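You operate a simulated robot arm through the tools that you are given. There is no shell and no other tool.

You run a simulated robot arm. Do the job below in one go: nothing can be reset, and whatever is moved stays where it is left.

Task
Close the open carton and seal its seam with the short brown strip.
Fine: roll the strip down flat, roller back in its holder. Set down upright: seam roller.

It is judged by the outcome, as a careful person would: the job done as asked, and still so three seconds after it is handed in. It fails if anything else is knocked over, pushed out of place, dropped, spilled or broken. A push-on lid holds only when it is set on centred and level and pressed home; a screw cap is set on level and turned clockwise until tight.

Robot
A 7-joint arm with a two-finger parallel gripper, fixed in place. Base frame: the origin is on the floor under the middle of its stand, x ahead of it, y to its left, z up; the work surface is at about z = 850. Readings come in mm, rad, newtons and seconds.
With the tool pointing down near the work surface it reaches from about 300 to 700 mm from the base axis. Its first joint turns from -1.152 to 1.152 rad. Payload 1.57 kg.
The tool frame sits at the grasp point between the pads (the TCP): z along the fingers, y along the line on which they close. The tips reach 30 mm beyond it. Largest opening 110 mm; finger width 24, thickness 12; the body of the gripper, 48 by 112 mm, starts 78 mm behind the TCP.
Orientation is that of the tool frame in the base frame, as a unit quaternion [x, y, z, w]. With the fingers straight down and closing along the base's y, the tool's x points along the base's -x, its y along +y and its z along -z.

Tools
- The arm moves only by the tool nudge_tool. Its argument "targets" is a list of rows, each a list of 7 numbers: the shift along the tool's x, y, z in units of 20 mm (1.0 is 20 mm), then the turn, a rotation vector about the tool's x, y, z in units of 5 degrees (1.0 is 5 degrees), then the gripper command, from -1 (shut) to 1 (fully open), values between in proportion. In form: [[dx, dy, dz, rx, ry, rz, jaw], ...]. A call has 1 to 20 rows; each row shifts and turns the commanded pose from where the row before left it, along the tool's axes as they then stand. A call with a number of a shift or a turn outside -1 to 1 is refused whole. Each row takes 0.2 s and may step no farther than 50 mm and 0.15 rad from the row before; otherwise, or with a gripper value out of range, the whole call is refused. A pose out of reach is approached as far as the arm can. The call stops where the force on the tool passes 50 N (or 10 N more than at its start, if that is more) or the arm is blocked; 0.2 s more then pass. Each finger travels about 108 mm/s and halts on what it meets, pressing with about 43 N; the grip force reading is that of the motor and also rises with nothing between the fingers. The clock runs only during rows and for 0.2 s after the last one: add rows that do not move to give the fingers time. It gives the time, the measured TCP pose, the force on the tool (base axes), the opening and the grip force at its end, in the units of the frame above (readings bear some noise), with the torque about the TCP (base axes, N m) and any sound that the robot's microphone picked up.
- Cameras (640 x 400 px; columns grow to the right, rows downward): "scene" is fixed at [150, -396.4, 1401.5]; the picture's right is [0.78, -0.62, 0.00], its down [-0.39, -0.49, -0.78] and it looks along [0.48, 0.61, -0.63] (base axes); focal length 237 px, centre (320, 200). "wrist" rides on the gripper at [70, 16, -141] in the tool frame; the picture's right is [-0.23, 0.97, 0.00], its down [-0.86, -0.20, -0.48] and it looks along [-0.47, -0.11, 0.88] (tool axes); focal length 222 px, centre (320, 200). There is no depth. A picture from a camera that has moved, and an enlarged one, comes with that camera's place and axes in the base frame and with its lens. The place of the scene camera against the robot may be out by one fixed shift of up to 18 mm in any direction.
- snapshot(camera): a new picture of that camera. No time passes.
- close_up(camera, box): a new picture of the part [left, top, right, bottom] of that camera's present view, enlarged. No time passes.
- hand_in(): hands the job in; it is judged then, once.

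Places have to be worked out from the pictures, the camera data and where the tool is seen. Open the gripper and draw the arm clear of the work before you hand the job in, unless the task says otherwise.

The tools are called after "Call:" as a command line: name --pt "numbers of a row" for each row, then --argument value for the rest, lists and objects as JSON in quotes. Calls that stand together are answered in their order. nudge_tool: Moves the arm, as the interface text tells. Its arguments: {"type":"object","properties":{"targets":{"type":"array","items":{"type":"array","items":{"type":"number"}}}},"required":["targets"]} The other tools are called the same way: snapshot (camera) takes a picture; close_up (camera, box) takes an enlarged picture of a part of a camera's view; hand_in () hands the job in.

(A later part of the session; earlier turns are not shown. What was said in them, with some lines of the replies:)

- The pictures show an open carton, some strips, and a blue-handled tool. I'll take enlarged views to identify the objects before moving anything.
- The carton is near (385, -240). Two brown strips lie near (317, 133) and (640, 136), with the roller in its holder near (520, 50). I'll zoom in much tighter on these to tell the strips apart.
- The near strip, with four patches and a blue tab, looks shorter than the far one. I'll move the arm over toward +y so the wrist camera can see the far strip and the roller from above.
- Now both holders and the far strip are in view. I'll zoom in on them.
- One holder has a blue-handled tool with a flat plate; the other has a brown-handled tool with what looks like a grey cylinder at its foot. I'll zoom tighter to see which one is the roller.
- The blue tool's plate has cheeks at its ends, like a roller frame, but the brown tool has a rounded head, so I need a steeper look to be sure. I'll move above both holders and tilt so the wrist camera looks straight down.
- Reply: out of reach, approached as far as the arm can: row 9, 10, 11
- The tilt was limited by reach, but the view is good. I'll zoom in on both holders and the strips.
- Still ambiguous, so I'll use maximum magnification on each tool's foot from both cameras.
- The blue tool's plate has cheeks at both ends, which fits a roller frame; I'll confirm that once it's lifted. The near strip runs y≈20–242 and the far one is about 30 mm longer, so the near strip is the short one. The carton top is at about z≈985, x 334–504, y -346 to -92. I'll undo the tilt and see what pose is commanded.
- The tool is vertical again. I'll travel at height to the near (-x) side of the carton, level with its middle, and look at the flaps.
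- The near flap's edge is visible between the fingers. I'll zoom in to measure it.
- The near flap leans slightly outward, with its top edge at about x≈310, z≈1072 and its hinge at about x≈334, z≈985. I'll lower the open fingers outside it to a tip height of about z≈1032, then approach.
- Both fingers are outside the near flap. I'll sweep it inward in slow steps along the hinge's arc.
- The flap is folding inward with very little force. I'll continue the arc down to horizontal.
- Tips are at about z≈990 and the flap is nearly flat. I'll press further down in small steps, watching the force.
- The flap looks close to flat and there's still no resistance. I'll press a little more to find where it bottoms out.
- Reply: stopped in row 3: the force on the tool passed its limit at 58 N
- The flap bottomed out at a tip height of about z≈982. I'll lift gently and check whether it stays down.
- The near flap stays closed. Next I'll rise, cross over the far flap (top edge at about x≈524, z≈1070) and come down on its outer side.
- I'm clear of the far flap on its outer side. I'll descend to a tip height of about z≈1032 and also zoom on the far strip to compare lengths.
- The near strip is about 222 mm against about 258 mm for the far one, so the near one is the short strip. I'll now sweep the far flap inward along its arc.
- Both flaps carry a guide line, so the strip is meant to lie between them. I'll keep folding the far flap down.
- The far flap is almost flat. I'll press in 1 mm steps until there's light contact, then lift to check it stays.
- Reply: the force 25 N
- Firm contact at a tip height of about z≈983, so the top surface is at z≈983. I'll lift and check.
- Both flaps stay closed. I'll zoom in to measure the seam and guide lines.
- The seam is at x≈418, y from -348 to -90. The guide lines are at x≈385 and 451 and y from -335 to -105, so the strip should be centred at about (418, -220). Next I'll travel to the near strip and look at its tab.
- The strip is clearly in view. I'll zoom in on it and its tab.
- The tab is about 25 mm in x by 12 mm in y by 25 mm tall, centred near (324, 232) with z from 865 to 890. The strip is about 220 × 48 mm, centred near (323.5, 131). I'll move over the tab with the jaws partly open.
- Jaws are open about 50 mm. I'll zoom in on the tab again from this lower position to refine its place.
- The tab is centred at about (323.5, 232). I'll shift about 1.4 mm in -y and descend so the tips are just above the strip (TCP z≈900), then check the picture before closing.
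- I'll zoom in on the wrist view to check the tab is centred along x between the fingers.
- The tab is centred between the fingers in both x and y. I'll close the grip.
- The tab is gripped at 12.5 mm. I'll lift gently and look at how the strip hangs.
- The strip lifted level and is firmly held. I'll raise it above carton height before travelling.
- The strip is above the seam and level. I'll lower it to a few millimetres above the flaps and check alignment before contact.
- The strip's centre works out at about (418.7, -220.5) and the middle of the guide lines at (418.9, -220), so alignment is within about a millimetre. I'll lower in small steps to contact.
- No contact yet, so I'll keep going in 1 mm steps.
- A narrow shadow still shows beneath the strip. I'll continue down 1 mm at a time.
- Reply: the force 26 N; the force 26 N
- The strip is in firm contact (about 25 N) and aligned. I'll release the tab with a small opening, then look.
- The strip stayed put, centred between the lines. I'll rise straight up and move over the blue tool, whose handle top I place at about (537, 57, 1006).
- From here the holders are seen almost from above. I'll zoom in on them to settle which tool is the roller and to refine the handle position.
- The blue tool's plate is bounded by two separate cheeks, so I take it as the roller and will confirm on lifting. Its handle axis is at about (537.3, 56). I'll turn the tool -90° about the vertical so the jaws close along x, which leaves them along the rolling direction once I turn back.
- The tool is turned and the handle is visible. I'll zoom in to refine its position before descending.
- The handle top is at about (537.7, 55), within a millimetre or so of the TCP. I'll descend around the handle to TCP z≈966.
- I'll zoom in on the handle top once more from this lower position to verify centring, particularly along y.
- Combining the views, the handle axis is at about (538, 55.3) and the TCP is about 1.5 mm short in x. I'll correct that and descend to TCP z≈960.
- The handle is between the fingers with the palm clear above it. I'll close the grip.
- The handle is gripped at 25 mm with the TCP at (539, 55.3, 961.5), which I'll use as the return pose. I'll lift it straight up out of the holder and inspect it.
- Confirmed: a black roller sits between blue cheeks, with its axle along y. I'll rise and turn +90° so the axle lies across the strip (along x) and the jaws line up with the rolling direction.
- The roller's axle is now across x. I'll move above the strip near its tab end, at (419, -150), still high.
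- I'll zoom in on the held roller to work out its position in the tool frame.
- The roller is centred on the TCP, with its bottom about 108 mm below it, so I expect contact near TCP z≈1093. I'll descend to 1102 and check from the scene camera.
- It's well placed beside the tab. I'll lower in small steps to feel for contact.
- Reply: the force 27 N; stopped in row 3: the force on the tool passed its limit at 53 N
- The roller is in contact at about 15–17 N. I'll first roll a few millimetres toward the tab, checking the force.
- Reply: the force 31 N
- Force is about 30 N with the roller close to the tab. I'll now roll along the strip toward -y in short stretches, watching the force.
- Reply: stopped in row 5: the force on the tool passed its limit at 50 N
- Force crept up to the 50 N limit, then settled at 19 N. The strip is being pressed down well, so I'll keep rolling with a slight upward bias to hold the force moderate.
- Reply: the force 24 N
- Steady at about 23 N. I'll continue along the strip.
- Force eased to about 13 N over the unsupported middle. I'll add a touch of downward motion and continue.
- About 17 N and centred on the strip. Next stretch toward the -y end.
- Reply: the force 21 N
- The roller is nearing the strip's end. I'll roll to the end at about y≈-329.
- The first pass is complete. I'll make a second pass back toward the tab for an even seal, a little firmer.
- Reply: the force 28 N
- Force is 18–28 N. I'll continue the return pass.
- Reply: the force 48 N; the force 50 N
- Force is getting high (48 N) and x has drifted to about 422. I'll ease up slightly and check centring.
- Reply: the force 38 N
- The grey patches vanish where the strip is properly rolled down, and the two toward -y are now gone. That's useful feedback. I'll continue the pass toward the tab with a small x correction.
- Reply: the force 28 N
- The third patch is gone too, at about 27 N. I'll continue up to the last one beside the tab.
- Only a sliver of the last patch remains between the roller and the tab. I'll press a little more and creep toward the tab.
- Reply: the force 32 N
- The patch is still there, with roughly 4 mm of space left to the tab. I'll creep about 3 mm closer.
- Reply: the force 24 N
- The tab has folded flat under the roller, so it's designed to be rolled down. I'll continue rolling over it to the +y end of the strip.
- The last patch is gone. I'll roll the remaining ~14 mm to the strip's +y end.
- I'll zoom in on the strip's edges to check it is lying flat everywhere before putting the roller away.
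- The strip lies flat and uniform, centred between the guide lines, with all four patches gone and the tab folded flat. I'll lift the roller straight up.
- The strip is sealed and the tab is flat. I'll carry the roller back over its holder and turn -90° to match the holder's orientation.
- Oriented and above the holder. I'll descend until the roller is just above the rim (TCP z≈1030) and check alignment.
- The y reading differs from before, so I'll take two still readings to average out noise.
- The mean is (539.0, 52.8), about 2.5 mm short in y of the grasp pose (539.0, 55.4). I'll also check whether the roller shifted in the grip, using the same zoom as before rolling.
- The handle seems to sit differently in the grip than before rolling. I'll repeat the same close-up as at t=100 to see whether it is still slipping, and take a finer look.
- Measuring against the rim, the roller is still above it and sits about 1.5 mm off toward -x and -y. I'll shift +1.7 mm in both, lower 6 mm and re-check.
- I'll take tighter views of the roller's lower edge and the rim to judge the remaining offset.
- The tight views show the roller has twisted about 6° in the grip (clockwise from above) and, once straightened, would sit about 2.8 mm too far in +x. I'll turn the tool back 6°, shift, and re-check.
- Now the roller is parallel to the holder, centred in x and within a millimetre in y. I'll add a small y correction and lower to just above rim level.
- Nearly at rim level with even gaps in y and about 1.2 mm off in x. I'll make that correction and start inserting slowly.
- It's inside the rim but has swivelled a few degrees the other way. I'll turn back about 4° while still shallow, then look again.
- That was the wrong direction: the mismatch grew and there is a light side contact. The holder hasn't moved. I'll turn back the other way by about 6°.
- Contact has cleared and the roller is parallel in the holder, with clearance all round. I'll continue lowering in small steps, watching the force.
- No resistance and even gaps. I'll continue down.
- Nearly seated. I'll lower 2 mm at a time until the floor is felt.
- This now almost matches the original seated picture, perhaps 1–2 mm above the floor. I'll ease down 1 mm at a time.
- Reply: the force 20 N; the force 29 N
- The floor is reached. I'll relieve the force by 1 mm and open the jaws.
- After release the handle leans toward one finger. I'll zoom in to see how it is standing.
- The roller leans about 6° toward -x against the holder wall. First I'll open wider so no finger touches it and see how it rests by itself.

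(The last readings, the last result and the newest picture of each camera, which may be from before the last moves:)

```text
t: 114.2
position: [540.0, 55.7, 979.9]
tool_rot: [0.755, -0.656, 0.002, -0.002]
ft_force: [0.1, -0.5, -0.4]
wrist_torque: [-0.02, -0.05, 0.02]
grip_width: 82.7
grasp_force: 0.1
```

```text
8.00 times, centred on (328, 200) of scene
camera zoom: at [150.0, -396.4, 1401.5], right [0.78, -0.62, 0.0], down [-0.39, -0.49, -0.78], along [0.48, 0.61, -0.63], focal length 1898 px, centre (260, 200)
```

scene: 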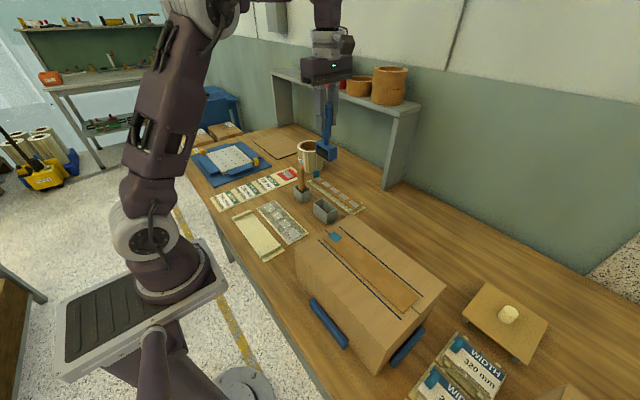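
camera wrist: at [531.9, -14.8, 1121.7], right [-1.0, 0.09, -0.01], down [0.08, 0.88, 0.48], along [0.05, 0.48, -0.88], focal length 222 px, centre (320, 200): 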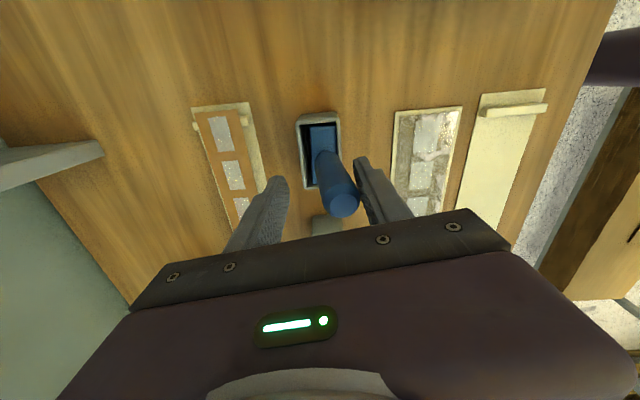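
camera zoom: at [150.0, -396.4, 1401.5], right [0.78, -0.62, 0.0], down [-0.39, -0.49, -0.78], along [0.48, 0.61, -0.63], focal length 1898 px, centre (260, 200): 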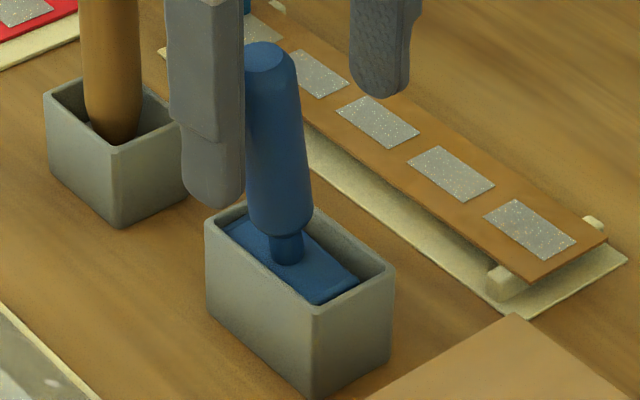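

It rests leaning about 7–8° on the holder wall, whereas originally it stood upright. I'll re-centre around it with the jaws squared to x, then close very gently to stand it upright.

Call:
nudge_tool --pt "0 0 0 0 0 0.8 0.5" --pt "0 0.05 0 0 0 0.8 0.5" --pt "0 0 0.35 0 0 0 0.5" --pt "0 0 0.35 0 0 0 0.5" --pt "0 0 0 0 0 0 0.5"

Call:
close_up --camera "wrist" --box '[260, 100, 420, 240]'

```text
t: 115.5
position: [539.2, 56.6, 966.1]
tool_rot: [0.707, -0.707, 0.002, -0.001]
ft_force: [-0.2, -0.1, -0.4]
wrist_torque: [0.04, 0.0, -0.01]
grip_width: 82.7
grasp_force: 0.0
```

```text
2.86 times, centred on (340, 170) of wrist
camera zoom: at [521.3, -13.1, 1107.6], right [-0.97, 0.23, -0.01], down [0.2, 0.86, 0.48], along [0.11, 0.46, -0.88], focal length 635 px, centre (263, 286)
```

zoom: 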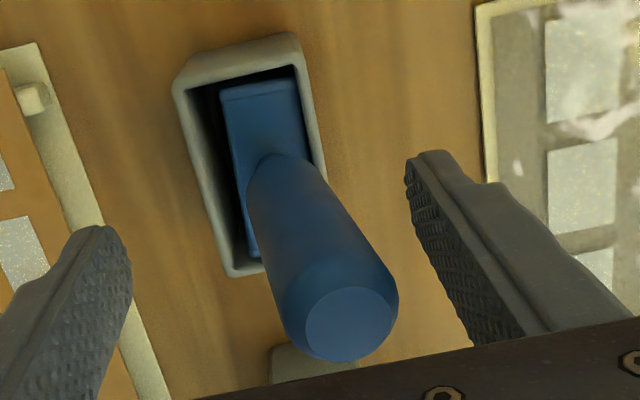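

I'm squared and centred. I'll close in small increments to stand the handle up gently.

Call:
nudge_tool --pt "0 0 0 0 0 0 0.3" --pt "0 0 0 0 0 0 0.15" --pt "0 0 0 0 0 0 0.05" --pt "0 0 0 0 0 0 -0.05" --pt "0 0 0 0 0 0 -0.15" --pt "0 0 0 0 0 0 -0.25" --pt "0 0 0 0 0 0 -0.32" --pt "0 0 0 0 0 0 -0.38" --pt "0 0 0 0 0 0 -0.43" --pt "0 0 0 0 0 0 -0.47" --pt "0 0 0 0 0 0 -0.5" --pt "0 0 0 0 0 0 -0.52" --pt "0 0 0 0 0 0 -0.54" --pt "0 0 0 0 0 0 -0.54"

Call:
close_up --camera "wrist" --box '[260, 100, 420, 240]'

Call:
close_up --camera "scene" --box '[310, 175, 345, 225]'

```text
t: 118.5
position: [540.0, 55.2, 967.0]
tool_rot: [0.707, -0.707, 0.003, -0.001]
ft_force: [-0.2, -0.3, -0.8]
wrist_torque: [-0.03, 0.02, 0.05]
grip_width: 25.9
grasp_force: 0.9
```

```text
2.86 times, centred on (340, 170) of wrist
camera zoom: at [521.3, -13.2, 1107.6], right [-0.97, 0.23, -0.01], down [0.2, 0.86, 0.48], along [0.11, 0.46, -0.88], focal length 635 px, centre (263, 286)
```

zoom: 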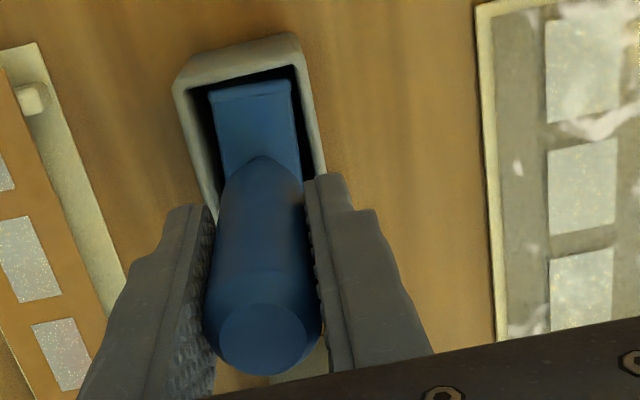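

```text
8.00 times, centred on (328, 200) of scene
camera zoom: at [150.0, -396.4, 1401.5], right [0.78, -0.62, 0.0], down [-0.39, -0.49, -0.78], along [0.48, 0.61, -0.63], focal length 1898 px, centre (260, 200)
```

zoom: 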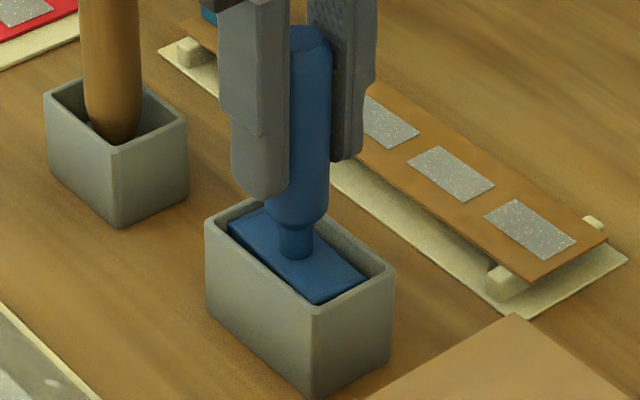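

The roller is upright again, loosely held. I'll grip it, turn it about 5.5° to square it with the holder, and check.

Call:
nudge_tool --pt "0 0 0 0 0 0 -0.7" --pt "0 0 0 0 0 0 -1" --pt "0 0 0 0 0 -0.35 -1" --pt "0 0 0 0 0 -0.35 -1" --pt "0 0 0 0 0 -0.35 -1" --pt "0 0 0 0 0 0 -1"

Call:
close_up --camera "wrist" --box '[290, 95, 350, 155]'

Call:
close_up --camera "scene" --box '[312, 200, 338, 222]'

```text
t: 119.8
position: [539.1, 56.9, 967.3]
tool_rot: [0.739, -0.674, 0.002, -0.001]
ft_force: [-0.3, -0.5, -0.4]
wrist_torque: [0.0, 0.06, 0.01]
grip_width: 24.9
grasp_force: 36.7
```

```text
6.67 times, centred on (320, 125) of wrist
camera zoom: at [527.7, -14.2, 1108.1], right [-0.99, 0.14, -0.01], down [0.12, 0.87, 0.48], along [0.07, 0.47, -0.88], focal length 1481 px, centre (320, 700)
```

zoom: 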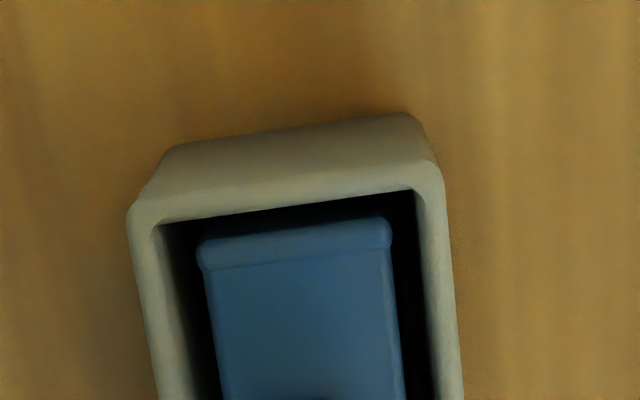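

```text
16.00 times, centred on (325, 211) of scene
camera zoom: at [150.0, -396.4, 1401.5], right [0.78, -0.62, 0.0], down [-0.39, -0.49, -0.78], along [0.48, 0.61, -0.63], focal length 3796 px, centre (240, 24)
```

zoom: 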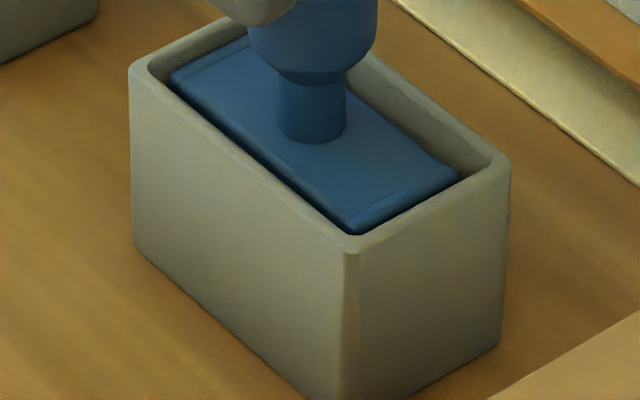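

The roller is seated at its original height, square with the holder and upright. I'll release in tiny steps.

Call:
nudge_tool --pt "0 0 0 0 0 0 -0.7" --pt "0 0 0 0 0 0 -0.6" --pt "0 0 0 0 0 0 -0.56" --pt "0 0 0 0 0 0 -0.55" --pt "0 0 0 0 0 0 -0.54" --pt "0 0 0 0 0 0 -0.53" --pt "0 0 0 0 0 0 -0.52" --pt "0 0 0 0 0 0 -0.51" --pt "0 0 0 0 0 0 -0.5" --pt "0 0 0 0 0 0 -0.5" --pt "0 0 0 0 0 0 -0.48" --pt "0 0 0 0 0 0 -0.48"

Call:
close_up --camera "wrist" --box '[260, 100, 420, 240]'

Call:
close_up --camera "scene" --box '[310, 175, 345, 225]'

```text
t: 122.5
position: [538.8, 55.8, 966.8]
tool_rot: [0.739, -0.673, 0.003, -0.001]
ft_force: [-0.3, 0.2, 1.1]
wrist_torque: [0.01, -0.02, 0.01]
grip_width: 28.6
grasp_force: 0.0
```

```text
2.86 times, centred on (340, 170) of wrist
camera zoom: at [527.7, -14.2, 1108.1], right [-0.99, 0.14, -0.01], down [0.12, 0.87, 0.48], along [0.07, 0.47, -0.88], focal length 635 px, centre (263, 286)
```

zoom: 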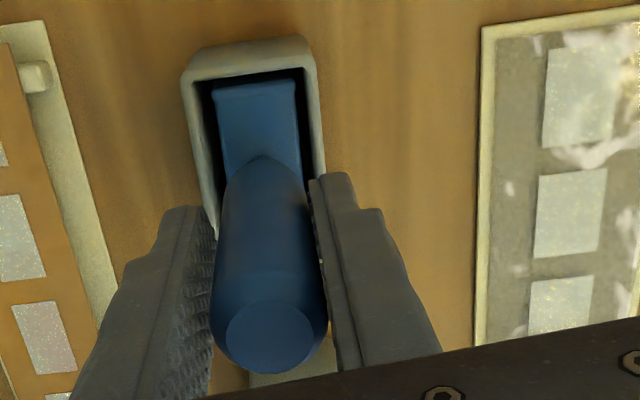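

```text
8.00 times, centred on (328, 200) of scene
camera zoom: at [150.0, -396.4, 1401.5], right [0.78, -0.62, 0.0], down [-0.39, -0.49, -0.78], along [0.48, 0.61, -0.63], focal length 1898 px, centre (260, 200)
```

zoom: 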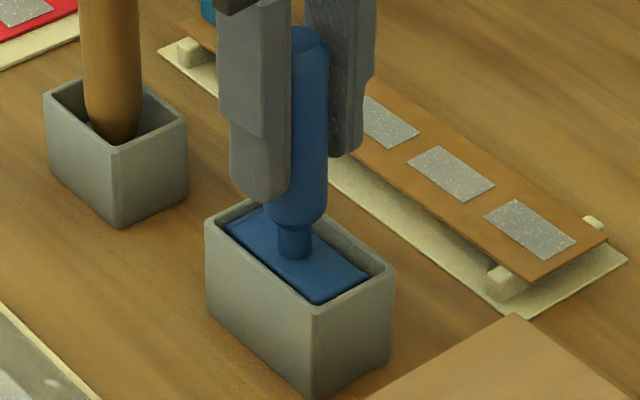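

The roller still stands nearly upright, loosely between the fingers. I'll zoom in to judge its lean precisely against the original.

Call:
close_up --camera "scene" --box '[306, 172, 346, 224]'

Call:
close_up --camera "scene" --box '[312, 200, 338, 222]'

```text
7.69 times, centred on (326, 198) of scene
camera zoom: at [150.0, -396.4, 1401.5], right [0.78, -0.62, 0.0], down [-0.39, -0.49, -0.78], along [0.48, 0.61, -0.63], focal length 1825 px, centre (274, 215)
```

zoom: 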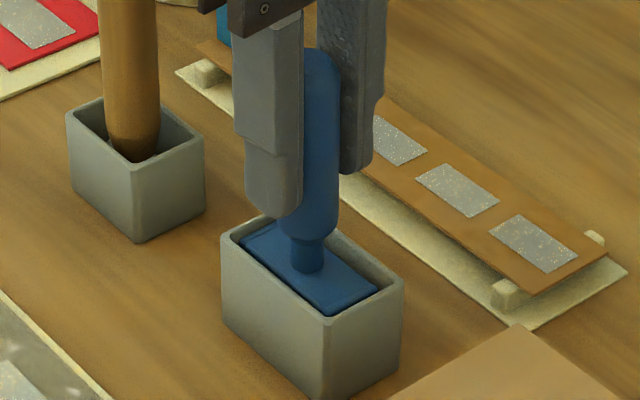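

```text
16.00 times, centred on (325, 211) of scene
camera zoom: at [150.0, -396.4, 1401.5], right [0.78, -0.62, 0.0], down [-0.39, -0.49, -0.78], along [0.48, 0.61, -0.63], focal length 3796 px, centre (240, 24)
```

zoom: 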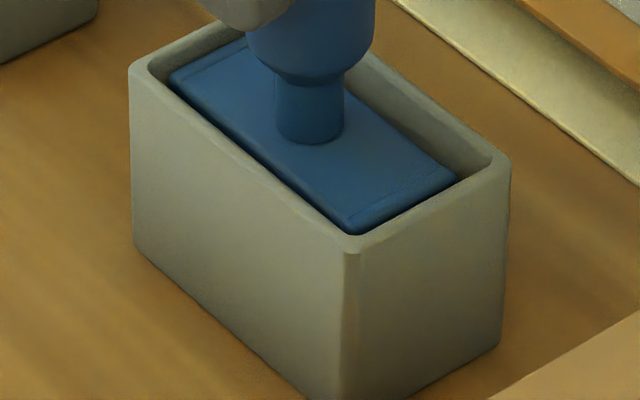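

The handle is upright to within about 1°, but it tends to lean toward -x when freed, stopping only where the frame meets the holder's -x wall. So I'll grip it again and slide the base close to that wall, so it can rest there almost vertical.

Call:
nudge_tool --pt "0 0 0 0 0 0 -0.55" --pt "0 0 0 0 0 0 -0.7" --pt "0 0 0 0 0 0 -1" --pt "0.01 0.05 0 0 0 0 -1" --pt "0.01 0.05 0 0 0 0 -1" --pt "0.01 0.05 0 0 0 0 -1" --pt "0 0 0 0 0 0 -1"

Call:
close_up --camera "wrist" --box '[290, 95, 350, 155]'

Call:
close_up --camera "scene" --box '[312, 200, 338, 222]'

```text
t: 124.0
position: [537.2, 56.3, 967.5]
tool_rot: [0.739, -0.674, 0.004, -0.003]
ft_force: [7.6, 0.2, 1.3]
wrist_torque: [-0.02, -0.71, 0.16]
grip_width: 24.7
grasp_force: 37.0
```

```text
6.67 times, centred on (320, 125) of wrist
camera zoom: at [525.1, -14.8, 1107.8], right [-0.99, 0.14, -0.01], down [0.12, 0.87, 0.48], along [0.07, 0.47, -0.88], focal length 1481 px, centre (320, 700)
```

zoom: 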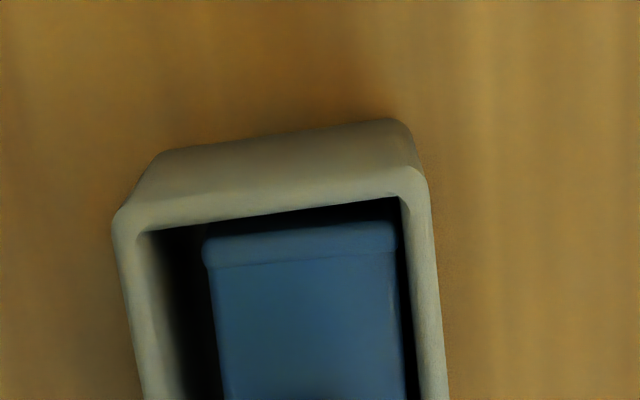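

```text
16.00 times, centred on (325, 211) of scene
camera zoom: at [150.2, -396.4, 1401.5], right [0.78, -0.62, 0.0], down [-0.39, -0.49, -0.78], along [0.48, 0.61, -0.63], focal length 3796 px, centre (240, 24)
```

zoom: 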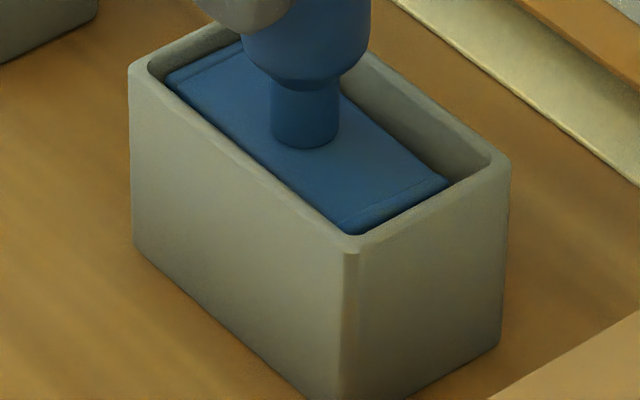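

The frame is now touching the -x wall at about 7 N. I'll back off about 0.4 mm and release in tiny steps.

Call:
nudge_tool --pt "0 -0.02 0 0 0 0 -1" --pt "0 0 0 0 0 0 -0.7" --pt "0 0 0 0 0 0 -0.6" --pt "0 0 0 0 0 0 -0.56" --pt "0 0 0 0 0 0 -0.54" --pt "0 0 0 0 0 0 -0.53" --pt "0 0 0 0 0 0 -0.52" --pt "0 0 0 0 0 0 -0.5" --pt "0 0 0 0 0 0 -0.48" --pt "0 0 0 0 0 0 -0.45" --pt "0 0 0 0 0 0 -0.4" --pt "0 0 0 0 0 0 -0.35" --pt "0 0 0 0 0 0 -0.35"

Call:
close_up --camera "wrist" --box '[260, 100, 420, 240]'

Call:
close_up --camera "scene" --box '[306, 172, 346, 224]'

```text
t: 126.8
position: [537.2, 54.8, 967.3]
tool_rot: [0.739, -0.674, 0.003, -0.002]
ft_force: [0.4, 0.2, -0.6]
wrist_torque: [-0.03, 0.01, 0.01]
grip_width: 35.8
grasp_force: 0.1
```

```text
2.86 times, centred on (340, 170) of wrist
camera zoom: at [525.3, -15.2, 1107.8], right [-0.99, 0.14, -0.01], down [0.12, 0.87, 0.48], along [0.07, 0.47, -0.88], focal length 635 px, centre (263, 286)
```

zoom: 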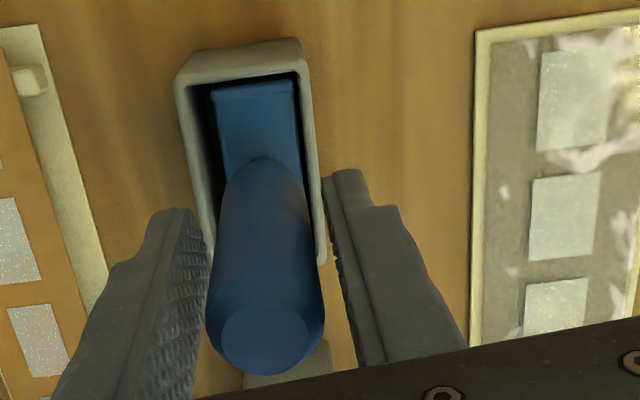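

```text
7.69 times, centred on (326, 198) of scene
camera zoom: at [150.0, -396.4, 1401.5], right [0.78, -0.62, 0.0], down [-0.39, -0.49, -0.78], along [0.48, 0.61, -0.63], focal length 1825 px, centre (274, 215)
```

zoom: 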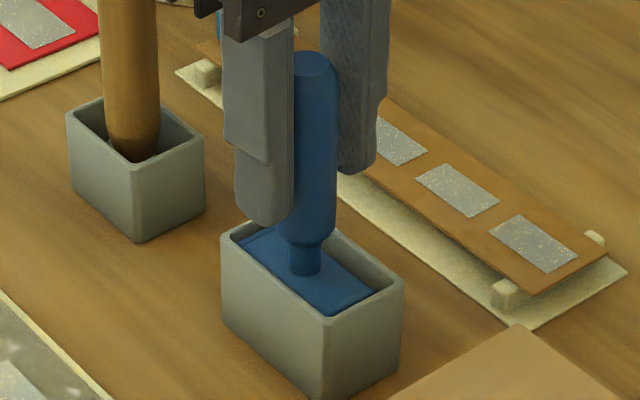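

The handle now stands vertical with gaps to both fingers. I'll open further, slowly, and check it stays.

Call:
nudge_tool --pt "0 0 0 0 0 0 -0.3" --pt "0 0 0 0 0 0 -0.2" --pt "0 0 0 0 0 0 -0.1" --pt "0 0 0 0 0 0 0" --pt "0 0 0 0 0 0 0" --pt "0 0 0 0 0 0 0"

Call:
close_up --camera "wrist" --box '[260, 100, 420, 240]'

Call:
close_up --camera "scene" --box '[306, 172, 346, 224]'

```text
t: 128.2
position: [536.9, 56.8, 967.3]
tool_rot: [0.739, -0.674, 0.002, -0.001]
ft_force: [-0.3, 0.8, 0.6]
wrist_torque: [0.02, -0.01, 0.03]
grip_width: 55.0
grasp_force: 0.1
```

```text
2.86 times, centred on (340, 170) of wrist
camera zoom: at [525.3, -15.2, 1107.8], right [-0.99, 0.14, -0.01], down [0.12, 0.87, 0.48], along [0.07, 0.47, -0.88], focal length 635 px, centre (263, 286)
```

zoom: 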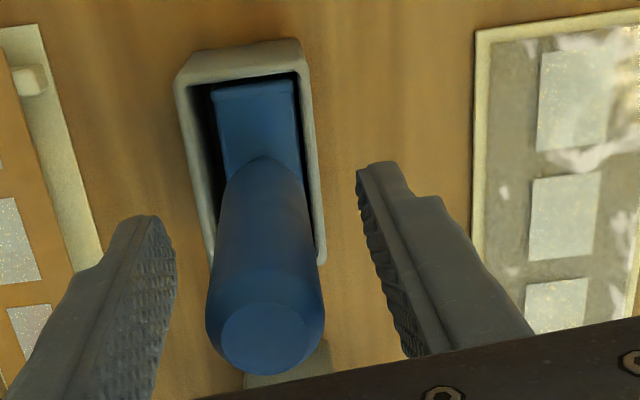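

```text
7.69 times, centred on (326, 198) of scene
camera zoom: at [150.0, -396.4, 1401.5], right [0.78, -0.62, 0.0], down [-0.39, -0.49, -0.78], along [0.48, 0.61, -0.63], focal length 1825 px, centre (274, 215)
```

zoom: 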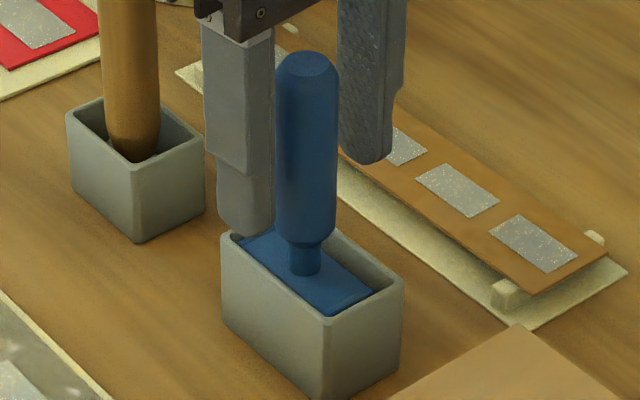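

The roller now stands upright on its own in the holder. I'll retreat straight up, slowly at first.

Call:
nudge_tool --pt "0 0 0 0 0 0 0.3" --pt "0 0 -0.25 0 0 0 0.3" --pt "0 0 -0.5 0 0 0 0.3" --pt "0 0 -0.75 0 0 0 0.3" --pt "0 0 -1 0 0 0 0.3" --pt "0 0 -1 0 0 0 0.3" --pt "0 0 -1 0 0 0 0.3" --pt "0 0 -1 0 0 0 0.3" --pt "0 0 -1 0 0 0 0.3" --pt "0 0 -1 0 0 0 0.3" --pt "0 0 -1 0 0 0 0.3" --pt "0 0 -1 0 0 0 0.3"

Call:
snapshot --camera "scene"

Call:
close_up --camera "scene" --box '[306, 172, 346, 224]'

Call:
snapshot --camera "wrist"

```text
t: 130.8
position: [533.9, 55.6, 1158.1]
tool_rot: [0.739, -0.673, 0.002, -0.002]
ft_force: [-0.3, 0.2, -0.6]
wrist_torque: [-0.01, 0.01, 0.0]
grip_width: 71.3
grasp_force: 0.0
```

```text
taken
```

scene: 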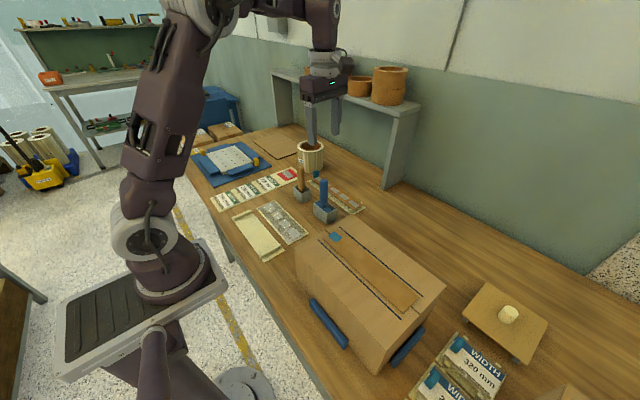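

```text
7.69 times, centred on (326, 198) of scene
camera zoom: at [150.0, -396.4, 1401.5], right [0.78, -0.62, 0.0], down [-0.39, -0.49, -0.78], along [0.48, 0.61, -0.63], focal length 1825 px, centre (274, 215)
```

zoom: 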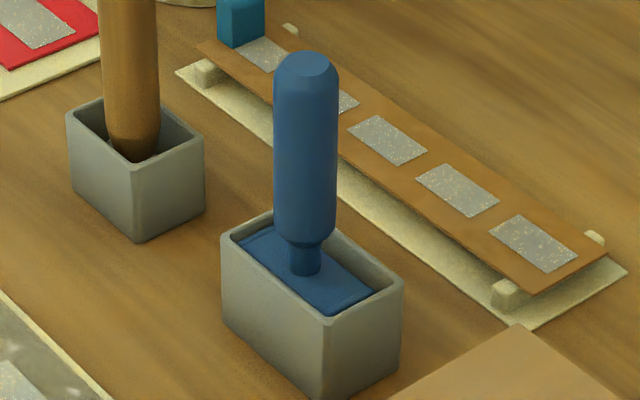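

```text
taken
camera wrist: at [522.5, -15.1, 1299.0], right [-0.99, 0.14, -0.01], down [0.12, 0.87, 0.48], along [0.07, 0.47, -0.88], focal length 222 px, centre (320, 200)
```

wrist: 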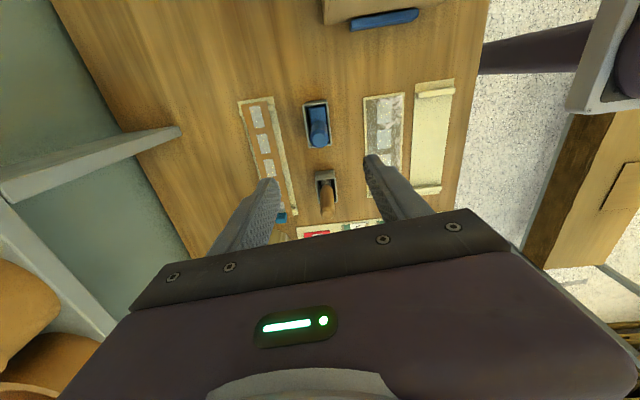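

The roller stands upright with nothing touching it. I'll turn the tool back, open fully and move the arm to its clear starting area, then inspect the whole scene.

Call:
nudge_tool --pt "0 0 -0.5 0 0 1 0.3" --pt "0 0 -0.5 0 0 1 0.3" --pt "0 0 -0.5 0 0 1 0.3" --pt "0 0 -0.5 0 0 1 0.3" --pt "0 0 0 0 0 1 0.3" --pt "0 0 0 0 0 1 0.3" --pt "0 0 0 0 0 1 0.3" --pt "0 0 0 0 0 1 0.3" --pt "0 0 0 0 0 1 0.3" --pt "0 0 0 0 0 1 0.5" --pt "0 0 0 0 0 1 0.7" --pt "0 0 0 0 0 1 1" --pt "0 0 0 0 0 1 1" --pt "0 0 0 0 0 1 1" --pt "0 0 0 0 0 1 1" --pt "0 0 0 0 0 1 1" --pt "0 0 0 0 0 1 1" --pt "0 0 0 0 0 1 1" --pt "0 0 0 0 0 1 1"

Call:
nudge_tool --pt "1 -0.6 0 0 0 0 1" --pt "1 -0.6 0 0 0 0 1" --pt "1 -0.6 0 0 0 0 1" --pt "1 -0.6 0 0 0 0 1" --pt "1 -0.6 0 0 0 0 1" --pt "1 -0.6 0 0 0 0 1" --pt "1 -0.6 0 0 0 0 1" --pt "1 -0.6 0 0 0 0 1" --pt "1 -0.6 0 0 0 0 1" --pt "1 -0.6 0 0 0 0 1"

Call:
snapshot --camera "scene"

Call:
snapshot --camera "wrist"

```text
t: 134.8
position: [535.4, 56.6, 1197.4]
tool_rot: [-0.002, 1.0, 0.0, 0.003]
ft_force: [0.9, 0.3, 0.1]
wrist_torque: [0.0, -0.01, -0.02]
grip_width: 110.1
grasp_force: 0.0
```

```text
t: 137.1
position: [336.9, -65.5, 1194.9]
tool_rot: [-0.003, 1.0, -0.001, 0.003]
ft_force: [-0.7, -0.2, 0.0]
wrist_torque: [0.0, 0.0, -0.04]
grip_width: 109.9
grasp_force: 0.0
```

```text
taken
```

scene: 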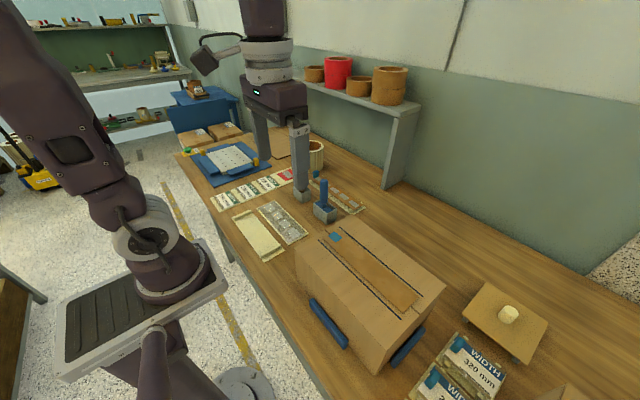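

```text
taken
camera wrist: at [265.2, -48.6, 1335.5], right [0.22, 0.98, 0.0], down [0.85, -0.19, 0.48], along [0.47, -0.11, -0.88], focal length 222 px, centre (320, 200)
```

wrist: 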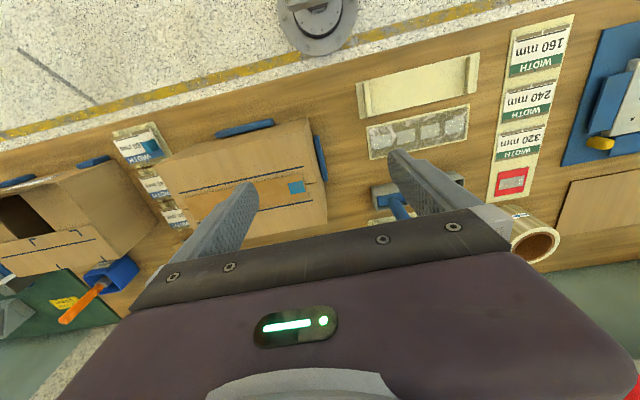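

The arm is clear and the gripper is open. I'll take one final close look at the carton and the roller before handing in.

Call:
close_up --camera "scene" --box '[285, 205, 455, 380]'

Call:
close_up --camera "scene" --box '[306, 172, 346, 224]'

Call:
close_up --camera "scene" --box '[315, 222, 365, 262]'

Call:
close_up --camera "wrist" --box '[140, 100, 480, 260]'

```text
2.29 times, centred on (370, 292) of scene
camera zoom: at [150.0, -396.4, 1401.5], right [0.78, -0.62, 0.0], down [-0.39, -0.49, -0.78], along [0.48, 0.61, -0.63], focal length 542 px, centre (206, -11)
```

zoom: 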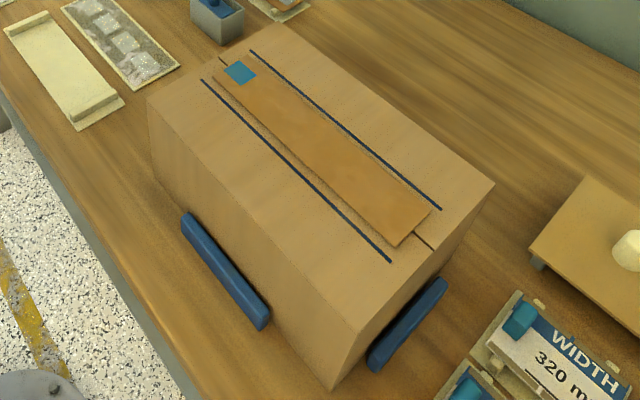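

```text
7.69 times, centred on (326, 198) of scene
camera zoom: at [150.0, -396.4, 1401.5], right [0.78, -0.62, 0.0], down [-0.39, -0.49, -0.78], along [0.48, 0.61, -0.63], focal length 1825 px, centre (274, 215)
```

zoom: 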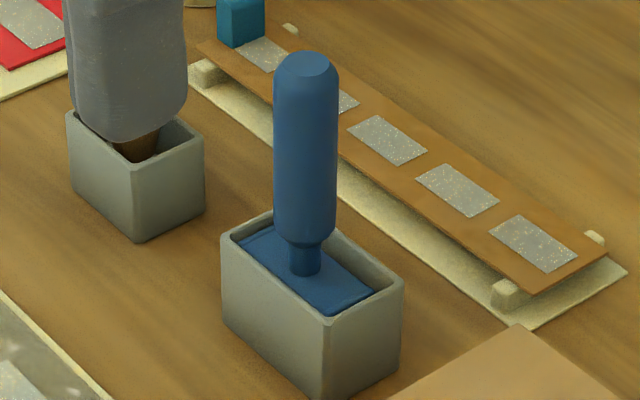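

```text
10.00 times, centred on (340, 242) of scene
camera zoom: at [150.0, -396.4, 1401.5], right [0.78, -0.62, 0.0], down [-0.39, -0.49, -0.78], along [0.48, 0.61, -0.63], focal length 2373 px, centre (120, -220)
```

zoom: 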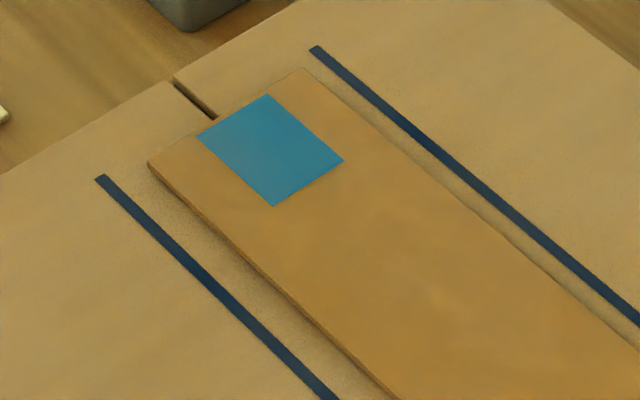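

```text
1.88 times, centred on (310, 180) of wrist
camera zoom: at [265.2, -48.6, 1335.5], right [0.22, 0.98, 0.0], down [0.85, -0.19, 0.48], along [0.47, -0.11, -0.88], focal length 418 px, centre (339, 238)
```

zoom: 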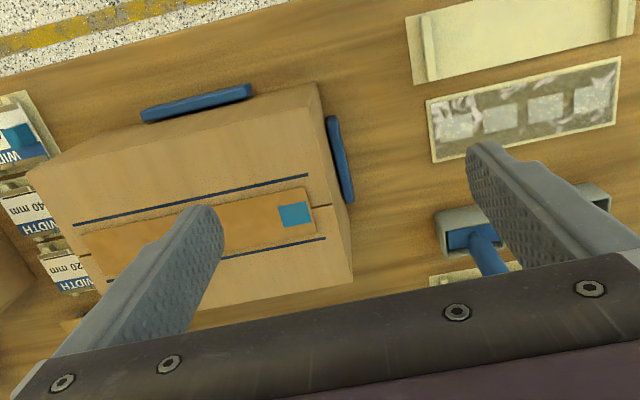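

The carton is closed and the short brown strip lies flat and centred over the seam with its tab folded down. The roller has stood upright in its holder for about 10 s, nothing else has moved, and the arm is clear with the gripper open, so I'm handing in.

Call:
hand_in

```text
The job is handed in.
```

The carton is closed, and its seam is sealed with the short brown strip. I've handed the job in, but no verdict has come back yet.

- **Carton:** both outer flaps are folded flat and stayed down.
- **Strip:** I used the shorter of the two brown strips (about 220 mm against 258 mm). It is centred on the seam between the guide lines. All four grey patches disappeared as it was rolled, and its tab is folded flat.
- **Roller:** it is back in its holder and upright. It slipped and twisted in the grip on the way back. When first released it leaned about 7–8°, so I re-gripped it and set it against the holder's near wall. It then stood upright on its own for about 10 seconds before hand-in.
- **Everything else:** in the final pictures nothing else had been knocked over or moved, and the arm is clear with the gripper open.
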